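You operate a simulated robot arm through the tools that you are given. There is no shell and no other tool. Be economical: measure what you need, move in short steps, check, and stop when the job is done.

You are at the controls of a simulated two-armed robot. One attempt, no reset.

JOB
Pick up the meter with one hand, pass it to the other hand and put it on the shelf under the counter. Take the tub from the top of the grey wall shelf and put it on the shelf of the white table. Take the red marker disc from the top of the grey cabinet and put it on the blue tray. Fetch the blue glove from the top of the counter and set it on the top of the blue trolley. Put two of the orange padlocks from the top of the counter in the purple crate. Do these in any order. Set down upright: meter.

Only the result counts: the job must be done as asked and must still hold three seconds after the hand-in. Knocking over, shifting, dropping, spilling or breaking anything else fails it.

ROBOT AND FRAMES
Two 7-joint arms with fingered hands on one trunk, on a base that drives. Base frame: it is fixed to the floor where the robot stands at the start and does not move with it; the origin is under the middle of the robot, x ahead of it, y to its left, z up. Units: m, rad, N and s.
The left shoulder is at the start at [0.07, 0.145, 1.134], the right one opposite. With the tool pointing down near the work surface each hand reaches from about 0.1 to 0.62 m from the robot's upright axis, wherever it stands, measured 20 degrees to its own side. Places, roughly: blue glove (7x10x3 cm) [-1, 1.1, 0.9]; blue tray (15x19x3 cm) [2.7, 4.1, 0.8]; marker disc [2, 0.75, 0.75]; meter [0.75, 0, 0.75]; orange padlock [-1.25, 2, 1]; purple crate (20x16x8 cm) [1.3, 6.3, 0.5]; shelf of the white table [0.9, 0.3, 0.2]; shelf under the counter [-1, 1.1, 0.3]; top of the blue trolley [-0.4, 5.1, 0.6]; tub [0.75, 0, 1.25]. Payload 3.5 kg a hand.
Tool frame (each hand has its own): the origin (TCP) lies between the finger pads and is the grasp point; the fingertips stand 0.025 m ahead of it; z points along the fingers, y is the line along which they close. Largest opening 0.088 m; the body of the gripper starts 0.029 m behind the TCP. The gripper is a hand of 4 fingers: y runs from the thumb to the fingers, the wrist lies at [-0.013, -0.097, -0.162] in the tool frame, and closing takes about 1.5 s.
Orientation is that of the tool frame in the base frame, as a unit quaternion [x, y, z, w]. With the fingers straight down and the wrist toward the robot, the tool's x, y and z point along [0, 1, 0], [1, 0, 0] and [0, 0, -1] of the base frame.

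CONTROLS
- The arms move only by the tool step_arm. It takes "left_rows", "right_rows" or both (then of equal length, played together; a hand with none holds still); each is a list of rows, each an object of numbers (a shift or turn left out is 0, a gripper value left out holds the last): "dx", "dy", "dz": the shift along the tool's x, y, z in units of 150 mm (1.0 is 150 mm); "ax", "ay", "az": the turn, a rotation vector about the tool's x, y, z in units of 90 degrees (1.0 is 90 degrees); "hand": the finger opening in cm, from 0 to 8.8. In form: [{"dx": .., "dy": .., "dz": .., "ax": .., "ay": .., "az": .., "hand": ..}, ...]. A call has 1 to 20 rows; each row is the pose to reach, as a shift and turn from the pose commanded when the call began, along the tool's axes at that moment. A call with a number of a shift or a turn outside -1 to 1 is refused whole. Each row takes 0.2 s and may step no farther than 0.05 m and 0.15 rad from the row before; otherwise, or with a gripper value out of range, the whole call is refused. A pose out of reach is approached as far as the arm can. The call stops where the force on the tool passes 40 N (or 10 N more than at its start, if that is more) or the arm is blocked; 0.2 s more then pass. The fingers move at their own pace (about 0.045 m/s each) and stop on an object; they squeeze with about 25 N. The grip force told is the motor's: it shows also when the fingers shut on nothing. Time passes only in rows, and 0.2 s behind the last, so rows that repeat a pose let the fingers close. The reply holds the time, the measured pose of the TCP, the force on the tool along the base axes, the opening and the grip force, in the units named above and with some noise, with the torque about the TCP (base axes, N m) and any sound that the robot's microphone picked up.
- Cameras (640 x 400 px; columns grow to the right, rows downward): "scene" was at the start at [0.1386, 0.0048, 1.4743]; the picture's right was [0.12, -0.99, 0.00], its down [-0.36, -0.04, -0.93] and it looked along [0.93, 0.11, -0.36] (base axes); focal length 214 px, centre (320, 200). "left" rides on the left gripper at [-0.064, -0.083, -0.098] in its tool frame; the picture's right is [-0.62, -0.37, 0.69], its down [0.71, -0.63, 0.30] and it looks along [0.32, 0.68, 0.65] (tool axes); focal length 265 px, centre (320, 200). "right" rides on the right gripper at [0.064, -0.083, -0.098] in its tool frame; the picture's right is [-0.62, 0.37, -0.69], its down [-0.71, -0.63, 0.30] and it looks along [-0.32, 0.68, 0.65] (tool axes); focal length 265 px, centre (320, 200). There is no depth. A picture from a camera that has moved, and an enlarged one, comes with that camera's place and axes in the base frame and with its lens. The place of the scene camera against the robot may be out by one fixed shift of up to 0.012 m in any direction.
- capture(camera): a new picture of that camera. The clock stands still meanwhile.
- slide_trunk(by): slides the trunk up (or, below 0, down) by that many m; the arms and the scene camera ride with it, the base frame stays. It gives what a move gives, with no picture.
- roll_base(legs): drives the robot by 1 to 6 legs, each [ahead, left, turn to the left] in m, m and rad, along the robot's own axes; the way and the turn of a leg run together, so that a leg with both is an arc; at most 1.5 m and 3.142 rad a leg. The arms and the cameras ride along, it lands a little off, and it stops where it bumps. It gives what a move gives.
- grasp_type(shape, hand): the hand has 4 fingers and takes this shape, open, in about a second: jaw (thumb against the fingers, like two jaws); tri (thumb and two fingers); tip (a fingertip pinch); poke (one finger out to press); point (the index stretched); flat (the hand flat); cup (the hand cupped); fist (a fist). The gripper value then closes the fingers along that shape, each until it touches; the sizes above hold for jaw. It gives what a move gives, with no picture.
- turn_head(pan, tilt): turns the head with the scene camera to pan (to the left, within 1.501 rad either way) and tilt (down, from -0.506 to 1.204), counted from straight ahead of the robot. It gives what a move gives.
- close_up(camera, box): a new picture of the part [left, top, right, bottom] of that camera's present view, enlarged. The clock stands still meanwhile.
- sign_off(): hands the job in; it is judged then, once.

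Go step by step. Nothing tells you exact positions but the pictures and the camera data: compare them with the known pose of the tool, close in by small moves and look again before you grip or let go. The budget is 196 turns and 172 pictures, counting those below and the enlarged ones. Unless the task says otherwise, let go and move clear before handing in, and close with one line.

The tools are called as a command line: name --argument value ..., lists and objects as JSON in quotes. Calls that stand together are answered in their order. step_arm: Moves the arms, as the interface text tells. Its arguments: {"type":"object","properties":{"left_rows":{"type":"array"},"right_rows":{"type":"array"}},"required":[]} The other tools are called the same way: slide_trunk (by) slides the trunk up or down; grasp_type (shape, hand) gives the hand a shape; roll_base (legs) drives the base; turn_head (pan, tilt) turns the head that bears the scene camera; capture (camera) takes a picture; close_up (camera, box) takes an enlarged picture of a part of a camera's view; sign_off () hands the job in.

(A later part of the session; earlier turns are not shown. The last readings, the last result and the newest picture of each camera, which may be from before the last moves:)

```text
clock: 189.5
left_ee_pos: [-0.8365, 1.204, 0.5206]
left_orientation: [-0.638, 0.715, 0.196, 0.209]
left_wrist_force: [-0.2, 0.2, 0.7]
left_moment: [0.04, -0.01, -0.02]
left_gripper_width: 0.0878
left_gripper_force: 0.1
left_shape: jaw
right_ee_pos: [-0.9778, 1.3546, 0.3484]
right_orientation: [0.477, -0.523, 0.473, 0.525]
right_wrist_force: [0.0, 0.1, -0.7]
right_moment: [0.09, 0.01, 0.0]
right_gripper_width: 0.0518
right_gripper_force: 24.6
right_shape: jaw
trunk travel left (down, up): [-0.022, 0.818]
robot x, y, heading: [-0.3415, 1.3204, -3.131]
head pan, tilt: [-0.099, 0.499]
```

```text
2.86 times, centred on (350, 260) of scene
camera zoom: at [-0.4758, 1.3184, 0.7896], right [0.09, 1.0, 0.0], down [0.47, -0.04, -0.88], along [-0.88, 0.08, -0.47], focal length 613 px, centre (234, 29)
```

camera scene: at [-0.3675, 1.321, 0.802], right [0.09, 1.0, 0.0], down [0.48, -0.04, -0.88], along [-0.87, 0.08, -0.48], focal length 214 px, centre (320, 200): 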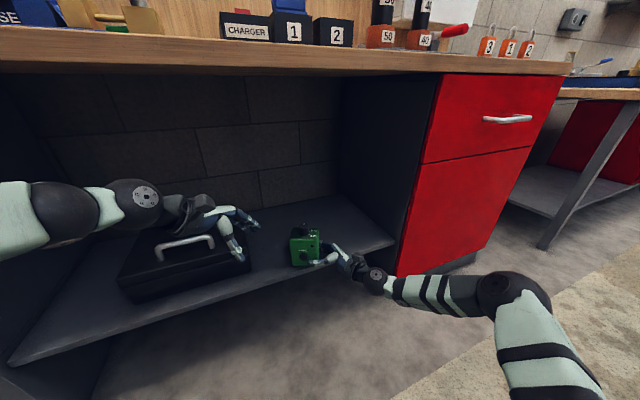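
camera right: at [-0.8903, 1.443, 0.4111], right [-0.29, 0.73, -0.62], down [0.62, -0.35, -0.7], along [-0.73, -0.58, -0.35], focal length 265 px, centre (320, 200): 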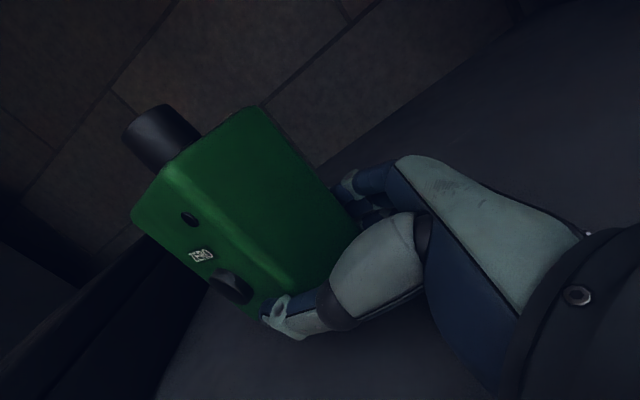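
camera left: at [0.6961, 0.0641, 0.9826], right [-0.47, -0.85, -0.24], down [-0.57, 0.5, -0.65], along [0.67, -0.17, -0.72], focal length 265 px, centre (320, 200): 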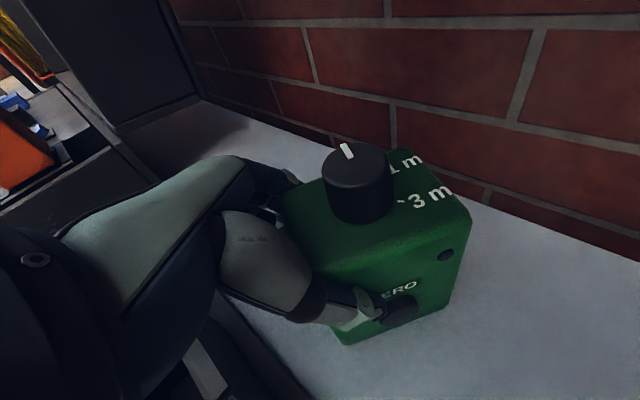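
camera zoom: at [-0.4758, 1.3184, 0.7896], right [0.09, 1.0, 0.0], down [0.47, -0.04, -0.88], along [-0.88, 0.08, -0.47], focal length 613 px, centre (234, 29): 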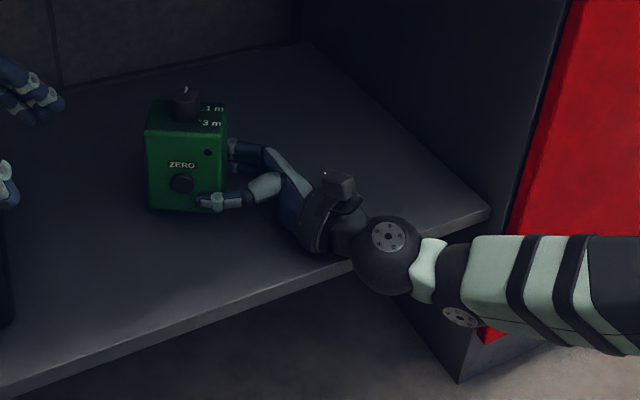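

The wrist ball rests on the shelf edge, not the meter. Raise slightly, back off 6 cm so the wrist clears the edge, then lower.

slide_trunk --by 0.025

roll_base --legs '[[-0.055, 0.0, 0.0]]'

slide_trunk --by -0.035

close_up --camera "scene" --box '[250, 190, 450, 330]'

```text
clock: 190.2
left_ee_pos: [-0.8425, 1.2034, 0.5385]
left_orientation: [-0.64, 0.714, 0.191, 0.212]
left_wrist_force: [-0.2, -0.2, -0.3]
left_moment: [-0.03, 0.02, 0.03]
left_gripper_width: 0.088
left_gripper_force: 0.0
left_shape: jaw
right_ee_pos: [-0.9803, 1.3586, 0.3433]
right_orientation: [-0.47, 0.54, -0.479, -0.509]
right_wrist_force: [-0.2, -0.6, 0.3]
right_moment: [0.11, 0.02, -0.03]
right_gripper_width: 0.052
right_gripper_force: 25.0
right_shape: jaw
trunk travel left (down, up): [-0.047, 0.793]
robot x, y, heading: [-0.3433, 1.3163, -3.129]
head pan, tilt: [-0.099, 0.499]
```

```text
clock: 191.2
left_ee_pos: [-0.7863, 1.2033, 0.5392]
left_orientation: [-0.64, 0.713, 0.191, 0.213]
left_wrist_force: [-0.1, 0.4, 0.7]
left_moment: [0.02, -0.01, 0.01]
left_gripper_width: 0.0881
left_gripper_force: 0.1
left_shape: jaw
right_ee_pos: [-0.9255, 1.3579, 0.3477]
right_orientation: [-0.47, 0.537, -0.479, -0.511]
right_wrist_force: [-0.2, 0.4, 0.0]
right_moment: [0.11, 0.03, -0.05]
right_gripper_width: 0.0518
right_gripper_force: 25.2
right_shape: jaw
trunk travel left (down, up): [-0.047, 0.793]
robot x, y, heading: [-0.2859, 1.3161, -3.132]
head pan, tilt: [-0.099, 0.499]
```

```text
clock: 191.8
left_ee_pos: [-0.7859, 1.205, 0.5111]
left_orientation: [-0.639, 0.714, 0.192, 0.212]
left_wrist_force: [0.2, -0.1, 0.0]
left_moment: [-0.02, 0.03, 0.01]
left_gripper_width: 0.0881
left_gripper_force: 0.1
left_shape: jaw
right_ee_pos: [-0.9265, 1.3578, 0.3367]
right_orientation: [-0.472, 0.524, -0.478, -0.523]
right_wrist_force: [11.6, 3.3, 16.2]
right_moment: [1.65, -1.16, -0.73]
right_gripper_width: 0.0522
right_gripper_force: 25.3
right_shape: jaw
trunk travel left (down, up): [-0.019, 0.821]
robot x, y, heading: [-0.2853, 1.3195, -3.133]
head pan, tilt: [-0.099, 0.499]
stopped: the force on the tool passed its limit at 48 N (the readings are from after the stop); the commanded pose is now the measured one
```

```text
2.86 times, centred on (350, 260) of scene
camera zoom: at [-0.4271, 1.3212, 0.7839], right [0.09, 1.0, 0.0], down [0.47, -0.04, -0.88], along [-0.88, 0.08, -0.48], focal length 613 px, centre (234, 29)
```

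zoom: 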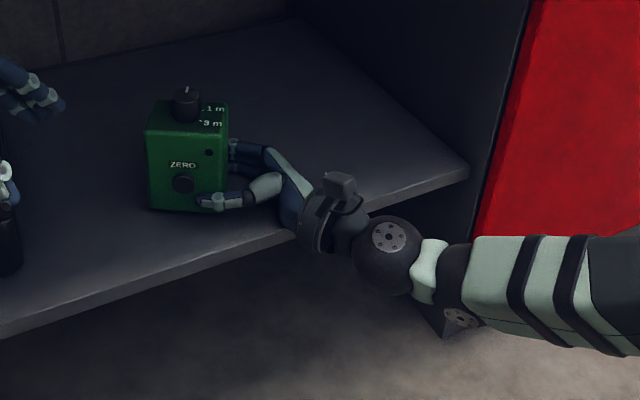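

Contact is at the hand's wrist side near the shelf edge. Raise slightly, tilt the wrist up ~6°, and lower until the meter itself touches.

step_arm --right_rows '[{"dx": 0.07}, {"dx": 0.07, "ay": -0.035}, {"dx": 0.07, "ay": -0.07}, {"dx": 0.04, "ay": -0.07}, {"dx": 0.01, "ay": -0.07}, {"dx": -0.02, "ay": -0.07}]'

capture --camera "right"

```text
clock: 193.2
left_ee_pos: [-0.7867, 1.2052, 0.5114]
left_orientation: [-0.639, 0.714, 0.19, 0.212]
left_wrist_force: [-0.2, 0.3, -0.4]
left_moment: [-0.02, -0.01, -0.03]
left_gripper_width: 0.088
left_gripper_force: 0.1
left_shape: jaw
right_ee_pos: [-0.9268, 1.3566, 0.3303]
right_orientation: [-0.498, 0.554, -0.45, -0.493]
right_wrist_force: [-0.3, 1.9, 2.6]
right_moment: [-0.17, 0.19, -0.04]
right_gripper_width: 0.0519
right_gripper_force: 25.1
right_shape: jaw
trunk travel left (down, up): [-0.019, 0.821]
robot x, y, heading: [-0.2862, 1.3211, -3.129]
head pan, tilt: [-0.099, 0.499]
```

```text
60 pictures are left
camera right: at [-0.8363, 1.4391, 0.4052], right [-0.29, 0.79, -0.55], down [0.61, -0.29, -0.74], along [-0.74, -0.54, -0.4], focal length 265 px, centre (320, 200)
```

right: 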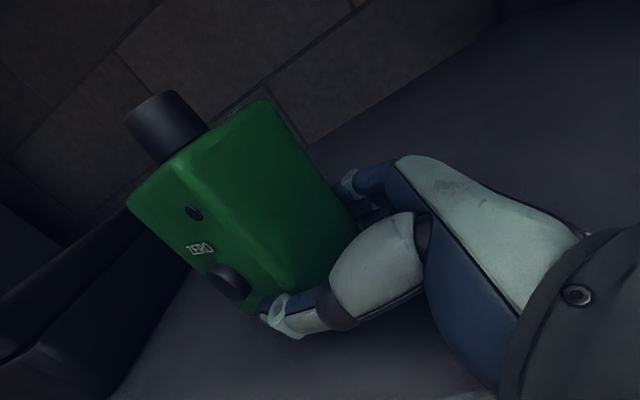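

Meter's base is now touching. Release and withdraw to the right.

step_arm --right_rows '[{"hand": 6.0}, {"hand": 8.0}, {"hand": 8.8}, {"hand": 8.8}, {"hand": 8.8}, {"dz": -0.1}, {"dz": -0.25}, {"dz": -0.4}, {"dz": -0.5}]'

capture --camera "scene"

```text
clock: 195.2
left_ee_pos: [-0.7868, 1.206, 0.5104]
left_orientation: [-0.639, 0.714, 0.191, 0.213]
left_wrist_force: [-0.7, 0.8, 0.5]
left_moment: [0.01, -0.01, 0.0]
left_gripper_width: 0.0878
left_gripper_force: 0.1
left_shape: jaw
right_ee_pos: [-0.9175, 1.4327, 0.3352]
right_orientation: [-0.497, 0.555, -0.452, -0.491]
right_wrist_force: [0.6, -0.1, 0.2]
right_moment: [0.0, -0.03, 0.01]
right_gripper_width: 0.0874
right_gripper_force: 0.1
right_shape: jaw
trunk travel left (down, up): [-0.019, 0.821]
robot x, y, heading: [-0.287, 1.3225, -3.128]
head pan, tilt: [-0.099, 0.499]
```

```text
59 pictures are left
camera scene: at [-0.4293, 1.3213, 0.7837], right [0.09, 1.0, 0.0], down [0.48, -0.04, -0.88], along [-0.87, 0.08, -0.48], focal length 214 px, centre (320, 200)
```

scene: 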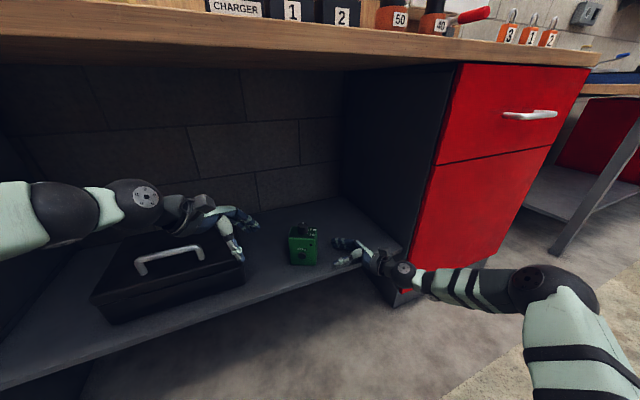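

Meter stands upright on the shelf. Back out and raise the trunk.

roll_base --legs '[[-0.4, 0.0, 0.0]]'

slide_trunk --by 0.4

slide_trunk --by 0.28

turn_head --pan -0.1 --tilt 0.6

capture --camera "scene"

```text
clock: 197.6
left_ee_pos: [-0.3972, 1.2075, 0.5109]
left_orientation: [-0.641, 0.712, 0.192, 0.212]
left_wrist_force: [0.8, 0.0, 0.3]
left_moment: [0.02, 0.0, 0.01]
left_gripper_width: 0.0878
left_gripper_force: 0.1
left_shape: jaw
right_ee_pos: [-0.5286, 1.4343, 0.3362]
right_orientation: [-0.498, 0.555, -0.451, -0.491]
right_wrist_force: [-0.4, 0.5, 0.0]
right_moment: [0.0, 0.03, -0.01]
right_gripper_width: 0.0878
right_gripper_force: 0.0
right_shape: jaw
trunk travel left (down, up): [-0.019, 0.821]
robot x, y, heading: [0.1042, 1.3252, -3.132]
head pan, tilt: [-0.099, 0.499]
```

```text
clock: 201.5
left_ee_pos: [-0.3956, 1.2081, 0.9107]
left_orientation: [-0.64, 0.713, 0.192, 0.213]
left_wrist_force: [-0.2, -0.3, -0.2]
left_moment: [0.0, 0.02, 0.04]
left_gripper_width: 0.0881
left_gripper_force: 0.0
left_shape: jaw
right_ee_pos: [-0.5305, 1.4345, 0.7358]
right_orientation: [-0.498, 0.554, -0.452, -0.491]
right_wrist_force: [-0.1, 0.0, -0.2]
right_moment: [-0.02, 0.02, -0.01]
right_gripper_width: 0.0877
right_gripper_force: 0.0
right_shape: jaw
trunk travel left (down, up): [-0.419, 0.421]
robot x, y, heading: [0.1049, 1.3198, -3.131]
head pan, tilt: [-0.099, 0.499]
```

```text
clock: 204.3
left_ee_pos: [-0.397, 1.2073, 1.1906]
left_orientation: [-0.64, 0.713, 0.191, 0.213]
left_wrist_force: [0.7, -0.1, -0.4]
left_moment: [0.02, 0.02, -0.01]
left_gripper_width: 0.088
left_gripper_force: 0.1
left_shape: jaw
right_ee_pos: [-0.5281, 1.4337, 1.0159]
right_orientation: [-0.498, 0.554, -0.452, -0.491]
right_wrist_force: [0.2, -0.1, 0.6]
right_moment: [-0.01, -0.02, 0.0]
right_gripper_width: 0.0874
right_gripper_force: 0.1
right_shape: jaw
trunk travel left (down, up): [-0.699, 0.141]
robot x, y, heading: [0.1055, 1.3251, -3.129]
head pan, tilt: [-0.099, 0.499]
```

```text
clock: 205.0
left_ee_pos: [-0.3974, 1.2079, 1.1905]
left_orientation: [-0.641, 0.713, 0.191, 0.213]
left_wrist_force: [0.8, 0.2, -0.4]
left_moment: [-0.01, -0.04, -0.02]
left_gripper_width: 0.0879
left_gripper_force: 0.1
left_shape: jaw
right_ee_pos: [-0.5294, 1.4348, 1.016]
right_orientation: [-0.498, 0.554, -0.452, -0.491]
right_wrist_force: [-0.5, 1.3, -0.1]
right_moment: [-0.03, 0.01, -0.03]
right_gripper_width: 0.0879
right_gripper_force: 0.0
right_shape: jaw
trunk travel left (down, up): [-0.699, 0.141]
robot x, y, heading: [0.1059, 1.3221, -3.13]
head pan, tilt: [-0.099, 0.6]
```

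```text
58 pictures are left
camera scene: at [-0.0377, 1.3251, 1.4546], right [0.09, 1.0, 0.0], down [0.56, -0.05, -0.83], along [-0.82, 0.07, -0.56], focal length 214 px, centre (320, 200)
```

scene: 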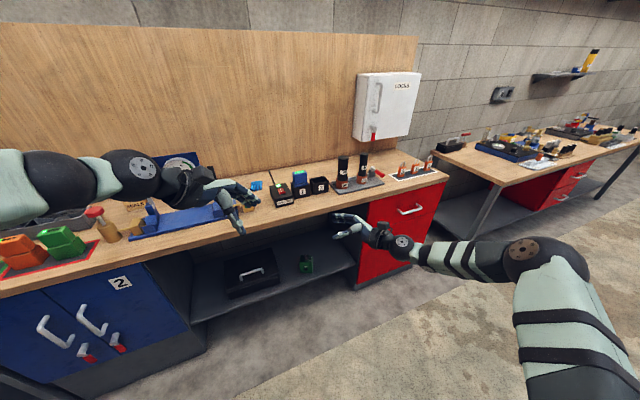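

Two jobs done. Now zoom on the counter top to find the blue glove and padlocks.

close_up --camera "scene" --box '[225, 140, 345, 230]'

close_up --camera "scene" --box '[330, 130, 450, 210]'

```text
4.44 times, centred on (285, 185) of scene
camera zoom: at [-0.0377, 1.3251, 1.4546], right [0.09, 1.0, 0.0], down [0.56, -0.05, -0.83], along [-0.82, 0.07, -0.56], focal length 953 px, centre (476, 267)
```

zoom: 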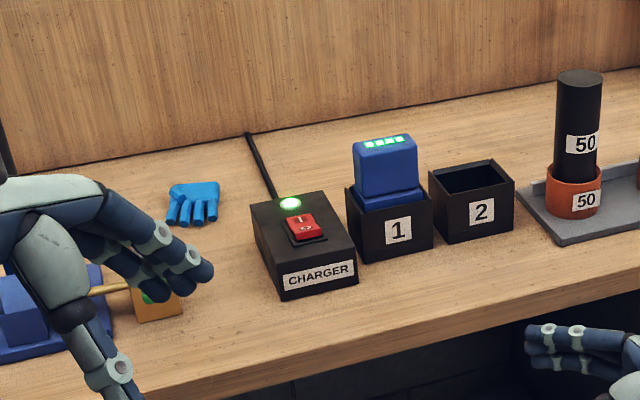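

```text
5.00 times, centred on (390, 170) of scene
camera zoom: at [-0.0377, 1.3251, 1.4546], right [0.09, 1.0, 0.0], down [0.56, -0.05, -0.83], along [-0.82, 0.07, -0.56], focal length 1072 px, centre (-30, 350)
```

zoom: 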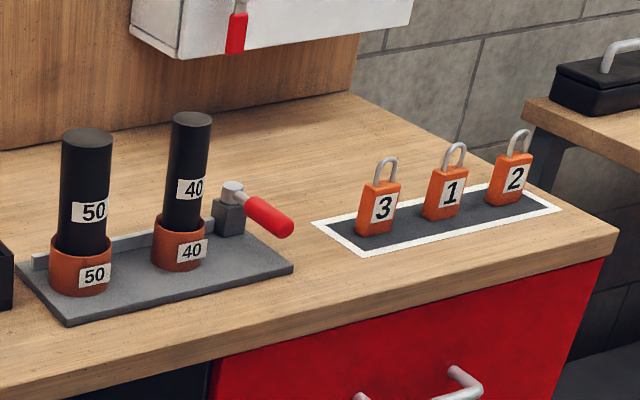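

Glove is near (-0.975, 1.087) at the back of the counter; padlocks stand at the right end. Set the left hand tool-down with jaws along the counter, and position the base.

step_arm --left_rows '[{"ax": 0.0244, "ay": 0.0273, "az": 0.0816}, {"ax": 0.0487, "ay": 0.0546, "az": 0.1633}, {"ax": 0.0731, "ay": 0.082, "az": 0.2449}, {"ax": 0.0975, "ay": 0.1093, "az": 0.3265}, {"ax": 0.1218, "ay": 0.1366, "az": 0.4082}, {"ax": 0.1462, "ay": 0.1639, "az": 0.4898}, {"ax": 0.1705, "ay": 0.1912, "az": 0.5715}, {"ax": 0.1949, "ay": 0.2185, "az": 0.6531}, {"ax": 0.2193, "ay": 0.2459, "az": 0.7347}, {"ax": 0.2436, "ay": 0.2732, "az": 0.8164}, {"ax": 0.268, "ay": 0.3005, "az": 0.898}]'

roll_base --legs '[[0.0, 0.0, 0.292], [0.0, -0.27, 0.0], [0.35, 0.0, 0.0]]'

turn_head --pan 0.15 --tilt 0.75

capture --camera "scene"

```text
clock: 207.4
left_ee_pos: [-0.3975, 1.2089, 1.1909]
left_orientation: [-0.004, 1.0, 0.0, 0.0]
left_wrist_force: [0.5, 0.4, 0.2]
left_moment: [0.0, -0.01, -0.02]
left_gripper_width: 0.0878
left_gripper_force: 0.0
left_shape: jaw
right_ee_pos: [-0.5288, 1.4346, 1.0156]
right_orientation: [-0.498, 0.554, -0.452, -0.49]
right_wrist_force: [0.3, 0.7, -0.6]
right_moment: [-0.02, -0.02, -0.01]
right_gripper_width: 0.0876
right_gripper_force: 0.2
right_shape: jaw
trunk travel left (down, up): [-0.699, 0.141]
robot x, y, heading: [0.1068, 1.3254, -3.126]
head pan, tilt: [-0.099, 0.6]
```

```text
clock: 212.1
left_ee_pos: [-0.7558, 1.2335, 1.1931]
left_orientation: [-0.146, 0.989, 0.001, 0.001]
left_wrist_force: [0.3, -0.7, 0.0]
left_moment: [0.0, -0.02, -0.01]
left_gripper_width: 0.0877
left_gripper_force: 0.1
left_shape: jaw
right_ee_pos: [-0.9462, 1.4141, 1.0173]
right_orientation: [0.571, -0.478, 0.517, 0.421]
right_wrist_force: [-0.7, -0.4, -0.1]
right_moment: [0.01, 0.02, 0.01]
right_gripper_width: 0.0876
right_gripper_force: 0.0
right_shape: jaw
trunk travel left (down, up): [-0.699, 0.141]
robot x, y, heading: [-0.3066, 1.4843, -2.846]
head pan, tilt: [-0.099, 0.6]
```

```text
clock: 212.9
left_ee_pos: [-0.7584, 1.2342, 1.1904]
left_orientation: [-0.146, 0.989, 0.0, 0.001]
left_wrist_force: [0.1, -0.6, -0.3]
left_moment: [-0.01, -0.01, -0.01]
left_gripper_width: 0.0879
left_gripper_force: 0.0
left_shape: jaw
right_ee_pos: [-0.9485, 1.4149, 1.0158]
right_orientation: [0.571, -0.478, 0.517, 0.422]
right_wrist_force: [0.8, 0.0, -0.3]
right_moment: [0.0, 0.01, 0.01]
right_gripper_width: 0.0876
right_gripper_force: 0.0
right_shape: jaw
trunk travel left (down, up): [-0.699, 0.141]
robot x, y, heading: [-0.3056, 1.4856, -2.844]
head pan, tilt: [0.15, 0.75]
```

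```text
55 pictures are left
camera scene: at [-0.4351, 1.4293, 1.4417], right [-0.43, 0.9, 0.0], down [0.62, 0.29, -0.73], along [-0.66, -0.32, -0.68], focal length 214 px, centre (320, 200)
```

scene: 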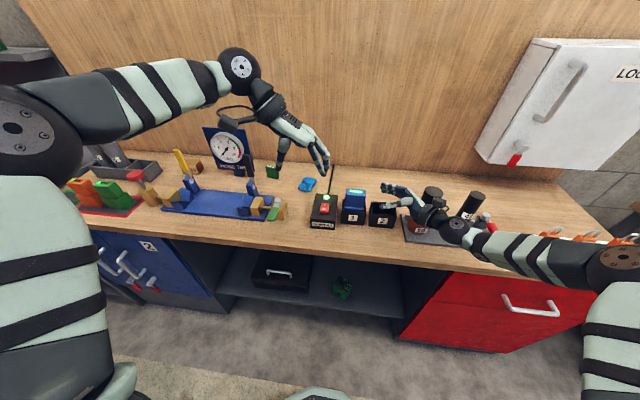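

The right hand hovers over counter items, so raise and retract it before moving closer.

step_arm --right_rows '[{"dx": 0.25, "dy": -0.05}, {"dx": 0.5, "dy": -0.2}, {"dx": 0.75, "dy": -0.45}, {"dx": 1.0, "dy": -0.7}, {"dx": 1.0, "dy": -1.0}]'

step_arm --right_rows '[{"dx": 0.25}, {"dx": 0.5}, {"dx": 0.7}]'

roll_base --legs '[[0.24, 0.0, 0.0]]'

capture --camera "scene"

capture --camera "left"

```text
refused: row 3 steps farther than a row can; nothing moved
```

```text
clock: 213.7
left_ee_pos: [-0.7567, 1.2332, 1.1918]
left_orientation: [-0.146, 0.989, 0.001, 0.0]
left_wrist_force: [0.5, -0.3, -0.6]
left_moment: [-0.01, 0.03, 0.02]
left_gripper_width: 0.088
left_gripper_force: 0.0
left_shape: jaw
right_ee_pos: [-0.9466, 1.4034, 1.1183]
right_orientation: [0.571, -0.478, 0.517, 0.421]
right_wrist_force: [0.8, 0.9, 0.0]
right_moment: [-0.02, -0.02, 0.01]
right_gripper_width: 0.0877
right_gripper_force: 0.1
right_shape: jaw
trunk travel left (down, up): [-0.699, 0.141]
robot x, y, heading: [-0.311, 1.4849, -2.847]
head pan, tilt: [0.15, 0.75]
```

```text
clock: 215.4
left_ee_pos: [-0.9824, 1.1637, 1.1932]
left_orientation: [-0.146, 0.989, -0.001, 0.001]
left_wrist_force: [0.7, -1.1, 0.2]
left_moment: [-0.01, 0.01, 0.01]
left_gripper_width: 0.0881
left_gripper_force: 0.1
left_shape: jaw
right_ee_pos: [-1.174, 1.3326, 1.1204]
right_orientation: [0.571, -0.478, 0.517, 0.422]
right_wrist_force: [0.4, 0.5, 0.1]
right_moment: [-0.02, -0.03, 0.01]
right_gripper_width: 0.0876
right_gripper_force: 0.1
right_shape: jaw
trunk travel left (down, up): [-0.699, 0.141]
robot x, y, heading: [-0.5365, 1.416, -2.845]
head pan, tilt: [0.15, 0.75]
```

```text
54 pictures are left
camera scene: at [-0.6605, 1.3601, 1.4419], right [-0.43, 0.9, 0.0], down [0.61, 0.29, -0.73], along [-0.66, -0.32, -0.68], focal length 214 px, centre (320, 200)
```

scene: 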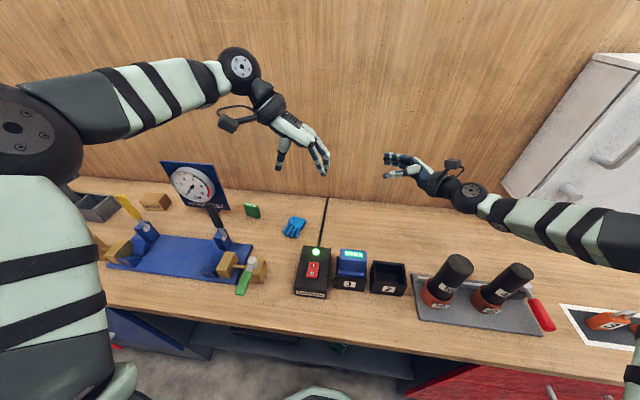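

```text
53 pictures are left
camera left: at [-0.8963, 1.1029, 1.2918], right [0.7, -0.17, -0.69], down [-0.5, -0.81, -0.3], along [-0.51, 0.56, -0.65], focal length 265 px, centre (320, 200)
```

left: 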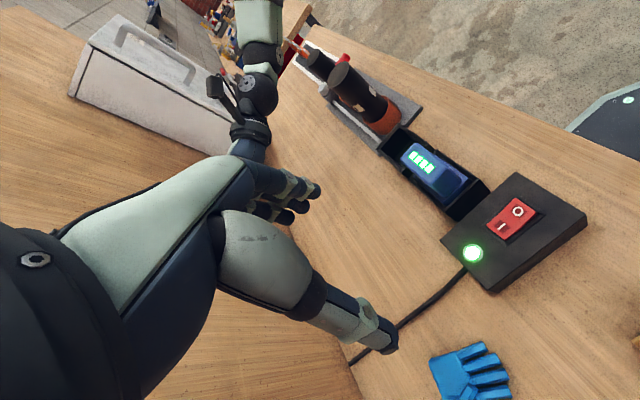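

close_up --camera "left" --box '[400, 320, 540, 400]'

```text
4.57 times, centred on (470, 360) of left
camera zoom: at [-0.8963, 1.1029, 1.2918], right [0.7, -0.17, -0.69], down [-0.5, -0.81, -0.3], along [-0.51, 0.56, -0.65], focal length 1213 px, centre (-366, -531)
```

zoom: 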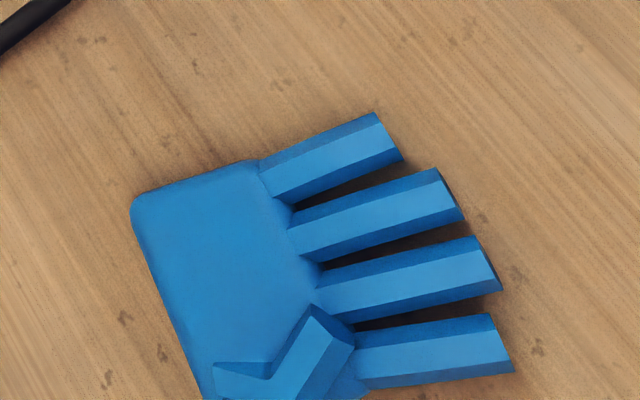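

Glove lies along x, ~5 cm wide in y, palm centre ≈(-1.05, 1.08). Align and descend above it.

step_arm --left_rows '[{"dx": 0.12, "dy": -0.08, "dz": 0.2, "az": 0.04}, {"dx": 0.23, "dy": -0.16, "dz": 0.4, "az": 0.08}, {"dx": 0.35, "dy": -0.25, "dz": 0.6, "az": 0.12}, {"dx": 0.47, "dy": -0.33, "dz": 0.8, "az": 0.16}, {"dx": 0.58, "dy": -0.41, "dz": 1.0, "az": 0.187}]'

capture --camera "left"

```text
clock: 216.5
left_ee_pos: [-1.0457, 1.0944, 1.0671]
left_orientation: [-0.028, 1.0, 0.005, -0.003]
left_wrist_force: [-3.2, 4.0, -14.0]
left_moment: [0.95, 0.64, -0.07]
left_gripper_width: 0.0876
left_gripper_force: 0.1
left_shape: jaw
right_ee_pos: [-1.1766, 1.3333, 1.1188]
right_orientation: [0.571, -0.478, 0.518, 0.421]
right_wrist_force: [-0.1, 0.3, -1.0]
right_moment: [0.0, 0.03, -0.04]
right_gripper_width: 0.0877
right_gripper_force: 0.0
right_shape: jaw
trunk travel left (down, up): [-0.699, 0.141]
robot x, y, heading: [-0.533, 1.418, -2.846]
head pan, tilt: [0.15, 0.75]
stopped in row 5 (left hand): the force on the tool passed its limit at 115 N (the readings are from after the stop); the commanded pose is now the measured one
```

```text
51 pictures are left
camera left: at [-0.9761, 1.014, 1.1648], right [0.64, -0.33, -0.7], down [-0.68, -0.67, -0.31], along [-0.37, 0.67, -0.65], focal length 265 px, centre (320, 200)
```

left: 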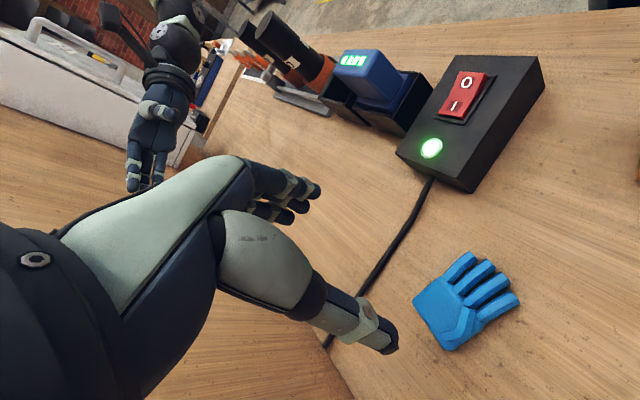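

The wrist is self-limited going lower with the arm; instead raise the right arm, back the left off a bit, and use the trunk to descend.

step_arm --left_rows '[{"dz": -0.1}, {"dz": -0.2}, {"dz": -0.3}, {"dz": -0.4}, {"dz": -0.5}]' --right_rows '[{"dx": 0.2}, {"dx": 0.4}, {"dx": 0.6}, {"dx": 0.8}, {"dx": 1.0}]'

step_arm --right_rows '[{"dx": 0.2}, {"dx": 0.4}, {"dx": 0.6}, {"dx": 0.8}, {"dx": 1.0}]'

capture --camera "scene"

```text
clock: 216.8
left_ee_pos: [-1.0463, 1.0967, 1.0714]
left_orientation: [-0.032, 0.999, 0.006, -0.007]
left_wrist_force: [-3.7, 10.5, -14.9]
left_moment: [0.21, 0.77, 0.49]
left_gripper_width: 0.088
left_gripper_force: 0.2
left_shape: jaw
right_ee_pos: [-1.1741, 1.3344, 1.1266]
right_orientation: [0.571, -0.479, 0.516, 0.421]
right_wrist_force: [-0.3, 0.7, 0.2]
right_moment: [-0.01, 0.02, 0.01]
right_gripper_width: 0.0878
right_gripper_force: 0.0
right_shape: jaw
trunk travel left (down, up): [-0.699, 0.141]
robot x, y, heading: [-0.5328, 1.4128, -2.848]
head pan, tilt: [0.15, 0.75]
stopped in row 1 (left hand): the force on the tool passed its limit at 64 N (the readings are from after the stop); the commanded pose is now the measured one
```

```text
clock: 218.0
left_ee_pos: [-1.0464, 1.095, 1.0711]
left_orientation: [-0.031, 0.999, 0.006, -0.004]
left_wrist_force: [-4.5, 19.1, -30.6]
left_moment: [0.8, 1.91, 1.07]
left_gripper_width: 0.088
left_gripper_force: 0.1
left_shape: jaw
right_ee_pos: [-1.1728, 1.3156, 1.2775]
right_orientation: [0.57, -0.48, 0.517, 0.422]
right_wrist_force: [0.0, 0.8, -0.3]
right_moment: [0.01, 0.0, 0.0]
right_gripper_width: 0.0877
right_gripper_force: 0.1
right_shape: jaw
trunk travel left (down, up): [-0.699, 0.141]
robot x, y, heading: [-0.5405, 1.4225, -2.844]
head pan, tilt: [0.15, 0.75]
```

```text
50 pictures are left
camera scene: at [-0.6612, 1.3592, 1.4417], right [-0.43, 0.9, 0.0], down [0.61, 0.3, -0.73], along [-0.66, -0.32, -0.68], focal length 214 px, centre (320, 200)
```

scene: 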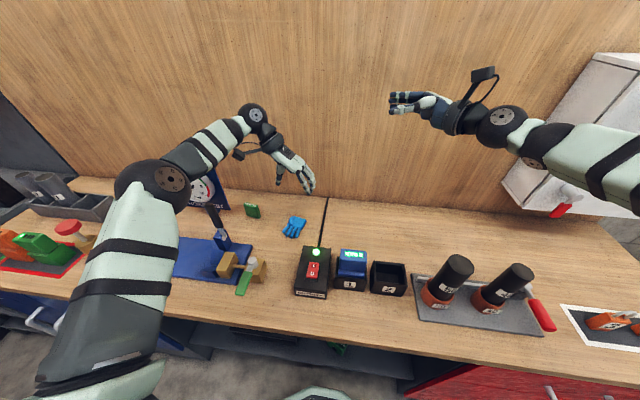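

Left arm self-collides in this yaw. Unwind it, and use the right hand (mirrored yaw) for the glove instead.

step_arm --left_rows '[{"az": -0.06, "dx": -0.1}, {"az": -0.12, "dx": -0.2, "dz": -0.1}, {"az": -0.18, "dx": -0.3, "dz": -0.3}, {"az": -0.24, "dx": -0.4, "dz": -0.5}, {"az": -0.32, "dx": -0.5, "dz": -0.7}, {"az": -0.4, "dx": -0.6, "dz": -0.9}]'

step_arm --right_rows '[{"ay": -0.09}, {"ay": -0.18}, {"ay": -0.27}, {"ay": -0.36}, {"ay": -0.45}, {"ay": -0.54}, {"ay": -0.63}, {"ay": -0.72}, {"ay": -0.81}, {"ay": -0.9}]'

```text
clock: 219.4
left_ee_pos: [-0.9504, 1.1045, 1.2065]
left_orientation: [-0.339, 0.941, 0.006, -0.003]
left_wrist_force: [-0.3, 0.8, -0.1]
left_moment: [-0.04, -0.01, -0.01]
left_gripper_width: 0.0877
left_gripper_force: 0.1
left_shape: jaw
right_ee_pos: [-1.1716, 1.3152, 1.2781]
right_orientation: [0.572, -0.478, 0.517, 0.422]
right_wrist_force: [0.1, 1.0, 0.2]
right_moment: [-0.02, 0.0, 0.01]
right_gripper_width: 0.0875
right_gripper_force: 0.0
right_shape: jaw
trunk travel left (down, up): [-0.699, 0.141]
robot x, y, heading: [-0.5374, 1.4172, -2.844]
head pan, tilt: [0.15, 0.75]
```

```text
clock: 221.6
left_ee_pos: [-0.9547, 1.1009, 1.2047]
left_orientation: [-0.339, 0.941, 0.008, -0.002]
left_wrist_force: [0.1, -0.2, 0.7]
left_moment: [0.01, 0.0, 0.01]
left_gripper_width: 0.088
left_gripper_force: 0.0
left_shape: jaw
right_ee_pos: [-1.1735, 1.3151, 1.2752]
right_orientation: [0.77, -0.637, 0.02, 0.008]
right_wrist_force: [-0.5, -0.2, -0.4]
right_moment: [0.03, 0.02, -0.03]
right_gripper_width: 0.0874
right_gripper_force: 0.2
right_shape: jaw
trunk travel left (down, up): [-0.699, 0.141]
robot x, y, heading: [-0.5331, 1.4167, -2.852]
head pan, tilt: [0.15, 0.75]
```

Shift the base left so the glove is in front of the right hand, raise the left hand, and yaw the right hand.

roll_base --legs '[[0.0, 0.3, 0.0]]'

step_arm --right_rows '[{"az": -0.088}, {"az": -0.176}, {"az": -0.264}, {"az": -0.352}, {"az": -0.44}, {"az": -0.528}, {"az": -0.616}, {"az": -0.704}, {"az": -0.79}, {"az": -0.86}]' --left_rows '[{"dz": -0.1}, {"dz": -0.2}, {"dz": -0.3}, {"dz": -0.4}, {"dz": -0.5}, {"dz": -0.6}, {"dz": -0.7}, {"dz": -0.8}, {"dz": -0.9}, {"dz": -1.0}]'

step_arm --left_rows '[{"dz": -0.2}, {"dz": -0.4}, {"dz": -0.6}]'

capture --camera "right"

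```text
clock: 223.7
left_ee_pos: [-0.8641, 0.8177, 1.2059]
left_orientation: [-0.342, 0.94, 0.006, -0.002]
left_wrist_force: [-0.5, -0.4, 0.8]
left_moment: [0.03, 0.0, -0.02]
left_gripper_width: 0.088
left_gripper_force: 0.1
left_shape: jaw
right_ee_pos: [-1.0863, 1.0295, 1.2748]
right_orientation: [0.772, -0.635, 0.023, 0.01]
right_wrist_force: [-0.7, -0.4, 0.6]
right_moment: [-0.01, 0.0, -0.03]
right_gripper_width: 0.0876
right_gripper_force: 0.1
right_shape: jaw
trunk travel left (down, up): [-0.699, 0.141]
robot x, y, heading: [-0.4465, 1.1338, -2.835]
head pan, tilt: [0.15, 0.75]
```

```text
clock: 225.9
left_ee_pos: [-0.8609, 0.8137, 1.3569]
left_orientation: [-0.341, 0.94, 0.007, -0.003]
left_wrist_force: [0.0, 1.2, 0.1]
left_moment: [-0.01, 0.0, 0.01]
left_gripper_width: 0.0877
left_gripper_force: 0.1
left_shape: jaw
right_ee_pos: [-1.0379, 1.0272, 1.282]
right_orientation: [0.999, -0.026, 0.011, 0.022]
right_wrist_force: [0.3, -0.9, 0.0]
right_moment: [0.0, 0.02, -0.02]
right_gripper_width: 0.0876
right_gripper_force: 0.0
right_shape: jaw
right hand out of reach, approached as far as the arm can: row 7, 8, 9, 10
trunk travel left (down, up): [-0.699, 0.141]
robot x, y, heading: [-0.4465, 1.1306, -2.837]
head pan, tilt: [0.15, 0.75]
```

```text
clock: 226.5
left_ee_pos: [-0.8638, 0.8165, 1.4123]
left_orientation: [-0.354, 0.935, 0.012, 0.002]
left_wrist_force: [-0.1, 7.4, 4.9]
left_moment: [-0.96, -0.47, 0.83]
left_gripper_width: 0.0881
left_gripper_force: 0.1
left_shape: jaw
left hand out of reach, approached as far as the arm can: row 2, 3
right_ee_pos: [-1.0386, 1.0291, 1.2811]
right_orientation: [0.999, -0.028, 0.013, 0.022]
right_wrist_force: [0.3, 0.2, 0.5]
right_moment: [0.0, 0.02, -0.02]
right_gripper_width: 0.0877
right_gripper_force: 0.0
right_shape: jaw
trunk travel left (down, up): [-0.699, 0.141]
robot x, y, heading: [-0.4478, 1.1358, -2.839]
head pan, tilt: [0.15, 0.75]
stopped in row 3 (left hand): the force on the tool passed its limit at 112 N (the readings are from after the stop); the commanded pose is now the measured one
```

```text
49 pictures are left
camera right: at [-0.9742, 1.1124, 1.3773], right [-0.66, -0.3, 0.69], down [-0.67, 0.65, -0.35], along [-0.35, -0.69, -0.63], focal length 265 px, centre (320, 200)
```

right: 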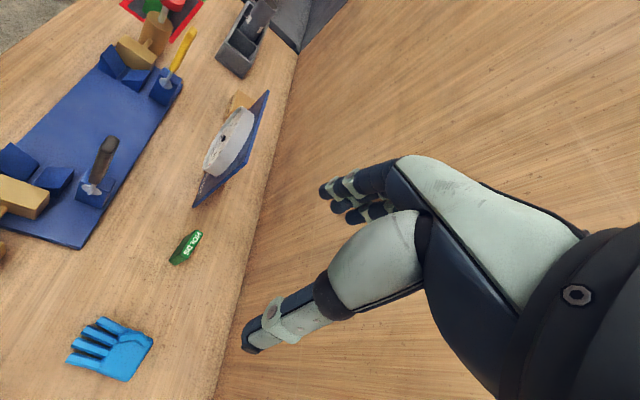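

Right hand is aligned over the glove (heading −93°). Centre it and descend with the trunk.

step_arm --right_rows '[{"dx": -0.05, "dy": -0.18}, {"dx": -0.095, "dy": -0.355}]' --left_rows '[{"dz": 0.07}, {"dz": 0.13}]'

slide_trunk --by -0.28

capture --camera "right"

capture --camera "scene"

```text
clock: 227.1
left_ee_pos: [-0.8609, 0.8155, 1.3933]
left_orientation: [-0.353, 0.935, 0.011, 0.001]
left_wrist_force: [1.5, 0.4, -0.4]
left_moment: [0.01, 0.02, 0.03]
left_gripper_width: 0.0881
left_gripper_force: 0.1
left_shape: jaw
right_ee_pos: [-1.0492, 1.0815, 1.2782]
right_orientation: [0.999, -0.027, 0.012, 0.022]
right_wrist_force: [-0.2, 0.1, 0.3]
right_moment: [-0.03, 0.0, -0.01]
right_gripper_width: 0.0879
right_gripper_force: 0.1
right_shape: jaw
trunk travel left (down, up): [-0.699, 0.141]
robot x, y, heading: [-0.4471, 1.1317, -2.834]
head pan, tilt: [0.15, 0.75]
```

```text
clock: 229.9
left_ee_pos: [-0.8614, 0.8139, 1.112]
left_orientation: [-0.354, 0.935, 0.012, 0.002]
left_wrist_force: [-0.9, 0.4, 0.0]
left_moment: [-0.02, -0.03, 0.02]
left_gripper_width: 0.0876
left_gripper_force: 0.0
left_shape: jaw
right_ee_pos: [-1.0496, 1.08, 0.9985]
right_orientation: [0.999, -0.026, 0.012, 0.021]
right_wrist_force: [0.1, -0.6, 1.1]
right_moment: [0.03, 0.0, 0.0]
right_gripper_width: 0.0877
right_gripper_force: 0.0
right_shape: jaw
trunk travel left (down, up): [-0.419, 0.421]
robot x, y, heading: [-0.448, 1.1334, -2.833]
head pan, tilt: [0.15, 0.75]
```

```text
48 pictures are left
camera right: at [-0.9833, 1.1634, 1.0952], right [-0.65, -0.3, 0.69], down [-0.67, 0.65, -0.35], along [-0.35, -0.69, -0.63], focal length 265 px, centre (320, 200)
```

right: 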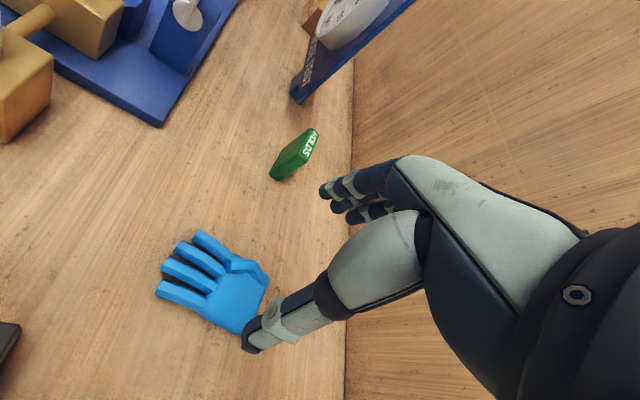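

```text
47 pictures are left
camera scene: at [-0.5733, 1.075, 1.1618], right [-0.44, 0.9, 0.0], down [0.61, 0.3, -0.73], along [-0.66, -0.32, -0.68], focal length 214 px, centre (320, 200)
```

scene: 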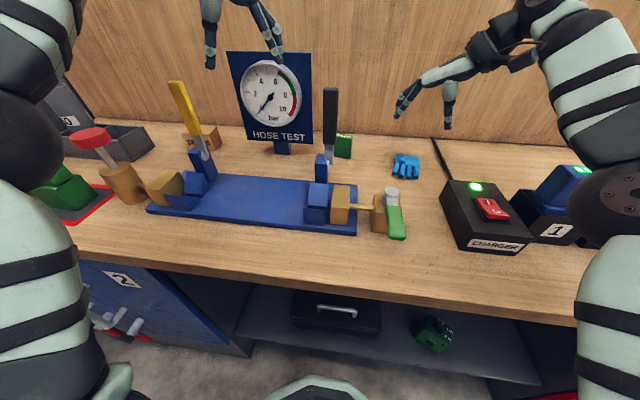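

Glove is between the jaws. Descend the last bit with the arm and close.

step_arm --right_rows '[{"dz": 0.15}, {"dz": 0.3}, {"dz": 0.42}, {"dz": 0.5}, {"dz": 0.56}]'

capture --camera "right"

```text
clock: 231.1
left_ee_pos: [-0.861, 0.813, 1.1105]
left_orientation: [-0.354, 0.935, 0.013, 0.003]
left_wrist_force: [0.3, -0.2, 0.5]
left_moment: [-0.03, 0.01, 0.0]
left_gripper_width: 0.0876
left_gripper_force: 0.1
left_shape: jaw
right_ee_pos: [-1.0468, 1.0745, 0.9149]
right_orientation: [0.999, -0.027, 0.012, 0.021]
right_wrist_force: [0.3, -0.2, 0.1]
right_moment: [-0.02, -0.02, 0.0]
right_gripper_width: 0.0876
right_gripper_force: 0.1
right_shape: jaw
trunk travel left (down, up): [-0.419, 0.421]
robot x, y, heading: [-0.4455, 1.1318, -2.834]
head pan, tilt: [0.15, 0.75]
```

```text
46 pictures are left
camera right: at [-0.9813, 1.1584, 1.0112], right [-0.65, -0.3, 0.69], down [-0.67, 0.65, -0.35], along [-0.35, -0.69, -0.63], focal length 265 px, centre (320, 200)
```

right: 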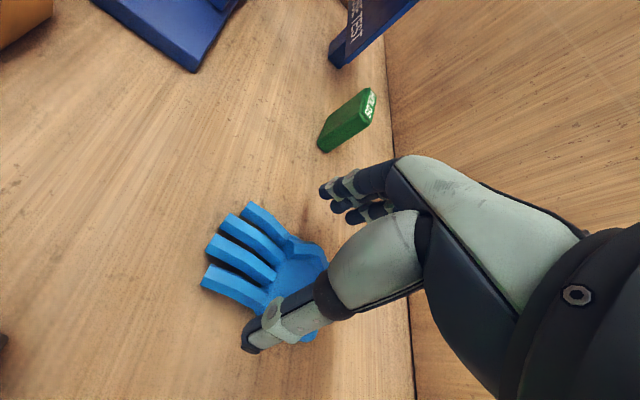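

step_arm --right_rows '[{"dz": 0.03, "dy": -0.04}, {"dz": 0.04, "dy": -0.04, "hand": 6.0}, {"dz": 0.04, "dy": -0.04, "hand": 3.5}, {"dz": 0.04, "dy": -0.04, "hand": 3.5}, {"dz": 0.04, "dy": -0.04}, {"dz": 0.04, "dy": -0.04}, {"dz": 0.04, "dy": -0.04}, {"dz": 0.04, "dy": -0.04}]'

step_arm --right_rows '[{"dz": -0.2}, {"dz": -0.4}, {"dz": -0.6}, {"dz": -0.8}]'

capture --camera "right"

```text
clock: 232.9
left_ee_pos: [-0.8612, 0.8136, 1.1116]
left_orientation: [-0.354, 0.935, 0.013, 0.002]
left_wrist_force: [0.2, -0.1, -0.2]
left_moment: [0.03, 0.02, -0.03]
left_gripper_width: 0.0876
left_gripper_force: 0.2
left_shape: jaw
right_ee_pos: [-1.0454, 1.0818, 0.9082]
right_orientation: [0.999, -0.028, 0.012, 0.022]
right_wrist_force: [0.0, -0.4, 0.4]
right_moment: [-0.02, -0.02, 0.01]
right_gripper_width: 0.0076
right_gripper_force: 25.1
right_shape: jaw
trunk travel left (down, up): [-0.419, 0.421]
robot x, y, heading: [-0.4499, 1.1321, -2.836]
head pan, tilt: [0.15, 0.75]
```

```text
clock: 233.9
left_ee_pos: [-0.8607, 0.8129, 1.1117]
left_orientation: [-0.354, 0.935, 0.013, 0.001]
left_wrist_force: [-0.7, 0.0, 0.0]
left_moment: [-0.01, 0.01, -0.01]
left_gripper_width: 0.0879
left_gripper_force: 0.0
left_shape: jaw
right_ee_pos: [-1.0517, 1.0815, 1.0158]
right_orientation: [0.998, -0.046, 0.014, 0.027]
right_wrist_force: [5.6, -25.2, -1.7]
right_moment: [2.73, 0.65, -2.48]
right_gripper_width: 0.0072
right_gripper_force: 25.0
right_shape: jaw
right hand out of reach, approached as far as the arm can: row 4
trunk travel left (down, up): [-0.419, 0.421]
robot x, y, heading: [-0.4475, 1.131, -2.835]
head pan, tilt: [0.15, 0.75]
stopped in row 4 (right hand): the force on the tool passed its limit at 207 N (the readings are from after the stop); the commanded pose is now the measured one
```

```text
45 pictures are left
camera right: at [-0.9839, 1.1641, 1.1117], right [-0.67, -0.27, 0.69], down [-0.64, 0.67, -0.36], along [-0.37, -0.69, -0.63], focal length 265 px, centre (320, 200)
```

right: 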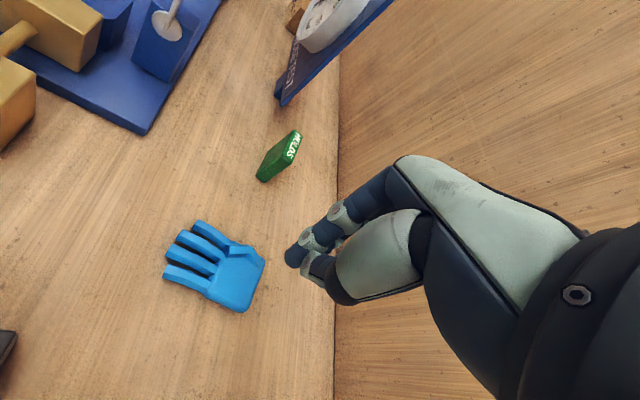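

The jaws closed just above the glove — counter is lower (≈0.85) than assumed. Reopen and go ~3 cm deeper.

step_arm --right_rows '[{"dz": 0.1, "hand": 8.8}, {"dz": 0.25, "dy": 0.05}, {"dz": 0.3, "dy": 0.077}, {"dz": 0.4, "dy": 0.077}, {"dz": 0.55, "dy": 0.077}, {"dz": 0.7, "dy": 0.077}, {"dz": 0.8, "dy": 0.077}, {"dz": 0.87, "dy": 0.077}]'

capture --camera "right"

```text
clock: 235.7
left_ee_pos: [-0.8614, 0.8136, 1.1121]
left_orientation: [-0.353, 0.935, 0.012, 0.002]
left_wrist_force: [-0.6, 0.2, -0.1]
left_moment: [-0.02, 0.0, 0.02]
left_gripper_width: 0.088
left_gripper_force: 0.1
left_shape: jaw
right_ee_pos: [-1.0512, 1.0652, 0.8862]
right_orientation: [0.999, -0.045, 0.012, 0.028]
right_wrist_force: [0.4, -0.3, 0.9]
right_moment: [0.04, -0.02, 0.02]
right_gripper_width: 0.0878
right_gripper_force: 0.1
right_shape: jaw
trunk travel left (down, up): [-0.419, 0.421]
robot x, y, heading: [-0.4462, 1.1343, -2.839]
head pan, tilt: [0.15, 0.75]
```

```text
44 pictures are left
camera right: at [-0.9826, 1.1478, 0.981], right [-0.67, -0.27, 0.69], down [-0.65, 0.67, -0.36], along [-0.37, -0.69, -0.62], focal length 265 px, centre (320, 200)
```

right: 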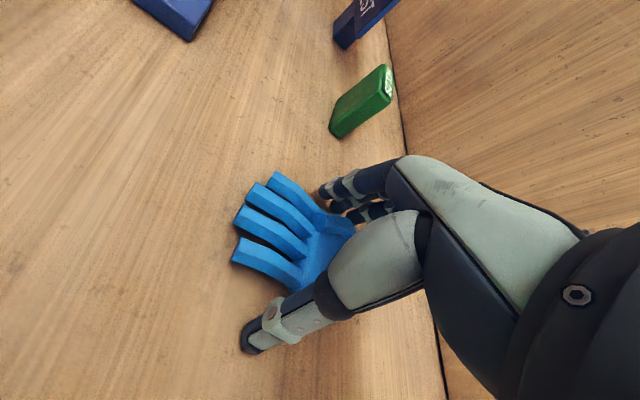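

Now the glove is between thumb and fingers. Lower 8 mm and close.

step_arm --right_rows '[{"dz": 0.05}, {"dz": 0.06, "hand": 6.0}, {"dz": 0.06, "hand": 3.0}, {"dz": 0.06, "hand": 3.0}, {"dz": 0.06}, {"dz": 0.06}, {"dz": 0.06}, {"dz": 0.06}]'

slide_trunk --by 0.28

capture --camera "scene"

```text
clock: 237.5
left_ee_pos: [-0.8562, 0.8163, 1.1145]
left_orientation: [-0.354, 0.935, 0.013, -0.002]
left_wrist_force: [0.2, -0.1, -0.7]
left_moment: [-0.04, 0.0, 0.01]
left_gripper_width: 0.0878
left_gripper_force: 0.0
left_shape: jaw
right_ee_pos: [-1.0474, 1.0668, 0.8843]
right_orientation: [0.999, -0.045, 0.007, 0.03]
right_wrist_force: [0.9, 6.3, 35.6]
right_moment: [1.53, -0.07, 0.02]
right_gripper_width: 0.0531
right_gripper_force: 24.7
right_shape: jaw
trunk travel left (down, up): [-0.419, 0.421]
robot x, y, heading: [-0.4461, 1.1313, -2.834]
head pan, tilt: [0.15, 0.75]
```

```text
clock: 240.3
left_ee_pos: [-0.8605, 0.8141, 1.3903]
left_orientation: [-0.354, 0.935, 0.012, 0.002]
left_wrist_force: [-0.5, -0.6, 0.3]
left_moment: [-0.03, -0.03, 0.0]
left_gripper_width: 0.088
left_gripper_force: 0.2
left_shape: jaw
right_ee_pos: [-1.0503, 1.0643, 1.1571]
right_orientation: [0.999, -0.044, 0.014, 0.029]
right_wrist_force: [0.4, -0.1, -0.1]
right_moment: [0.02, -0.01, 0.01]
right_gripper_width: 0.052
right_gripper_force: 25.2
right_shape: jaw
trunk travel left (down, up): [-0.699, 0.141]
robot x, y, heading: [-0.4468, 1.1342, -2.837]
head pan, tilt: [0.15, 0.75]
```

```text
43 pictures are left
camera scene: at [-0.5736, 1.0749, 1.4417], right [-0.44, 0.9, 0.0], down [0.61, 0.3, -0.73], along [-0.66, -0.32, -0.68], focal length 214 px, centre (320, 200)
```

scene: 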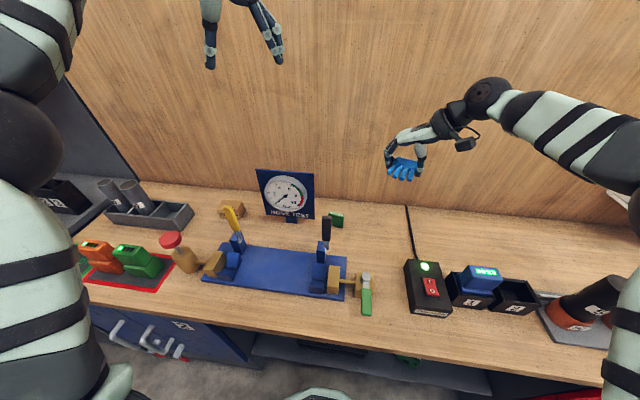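

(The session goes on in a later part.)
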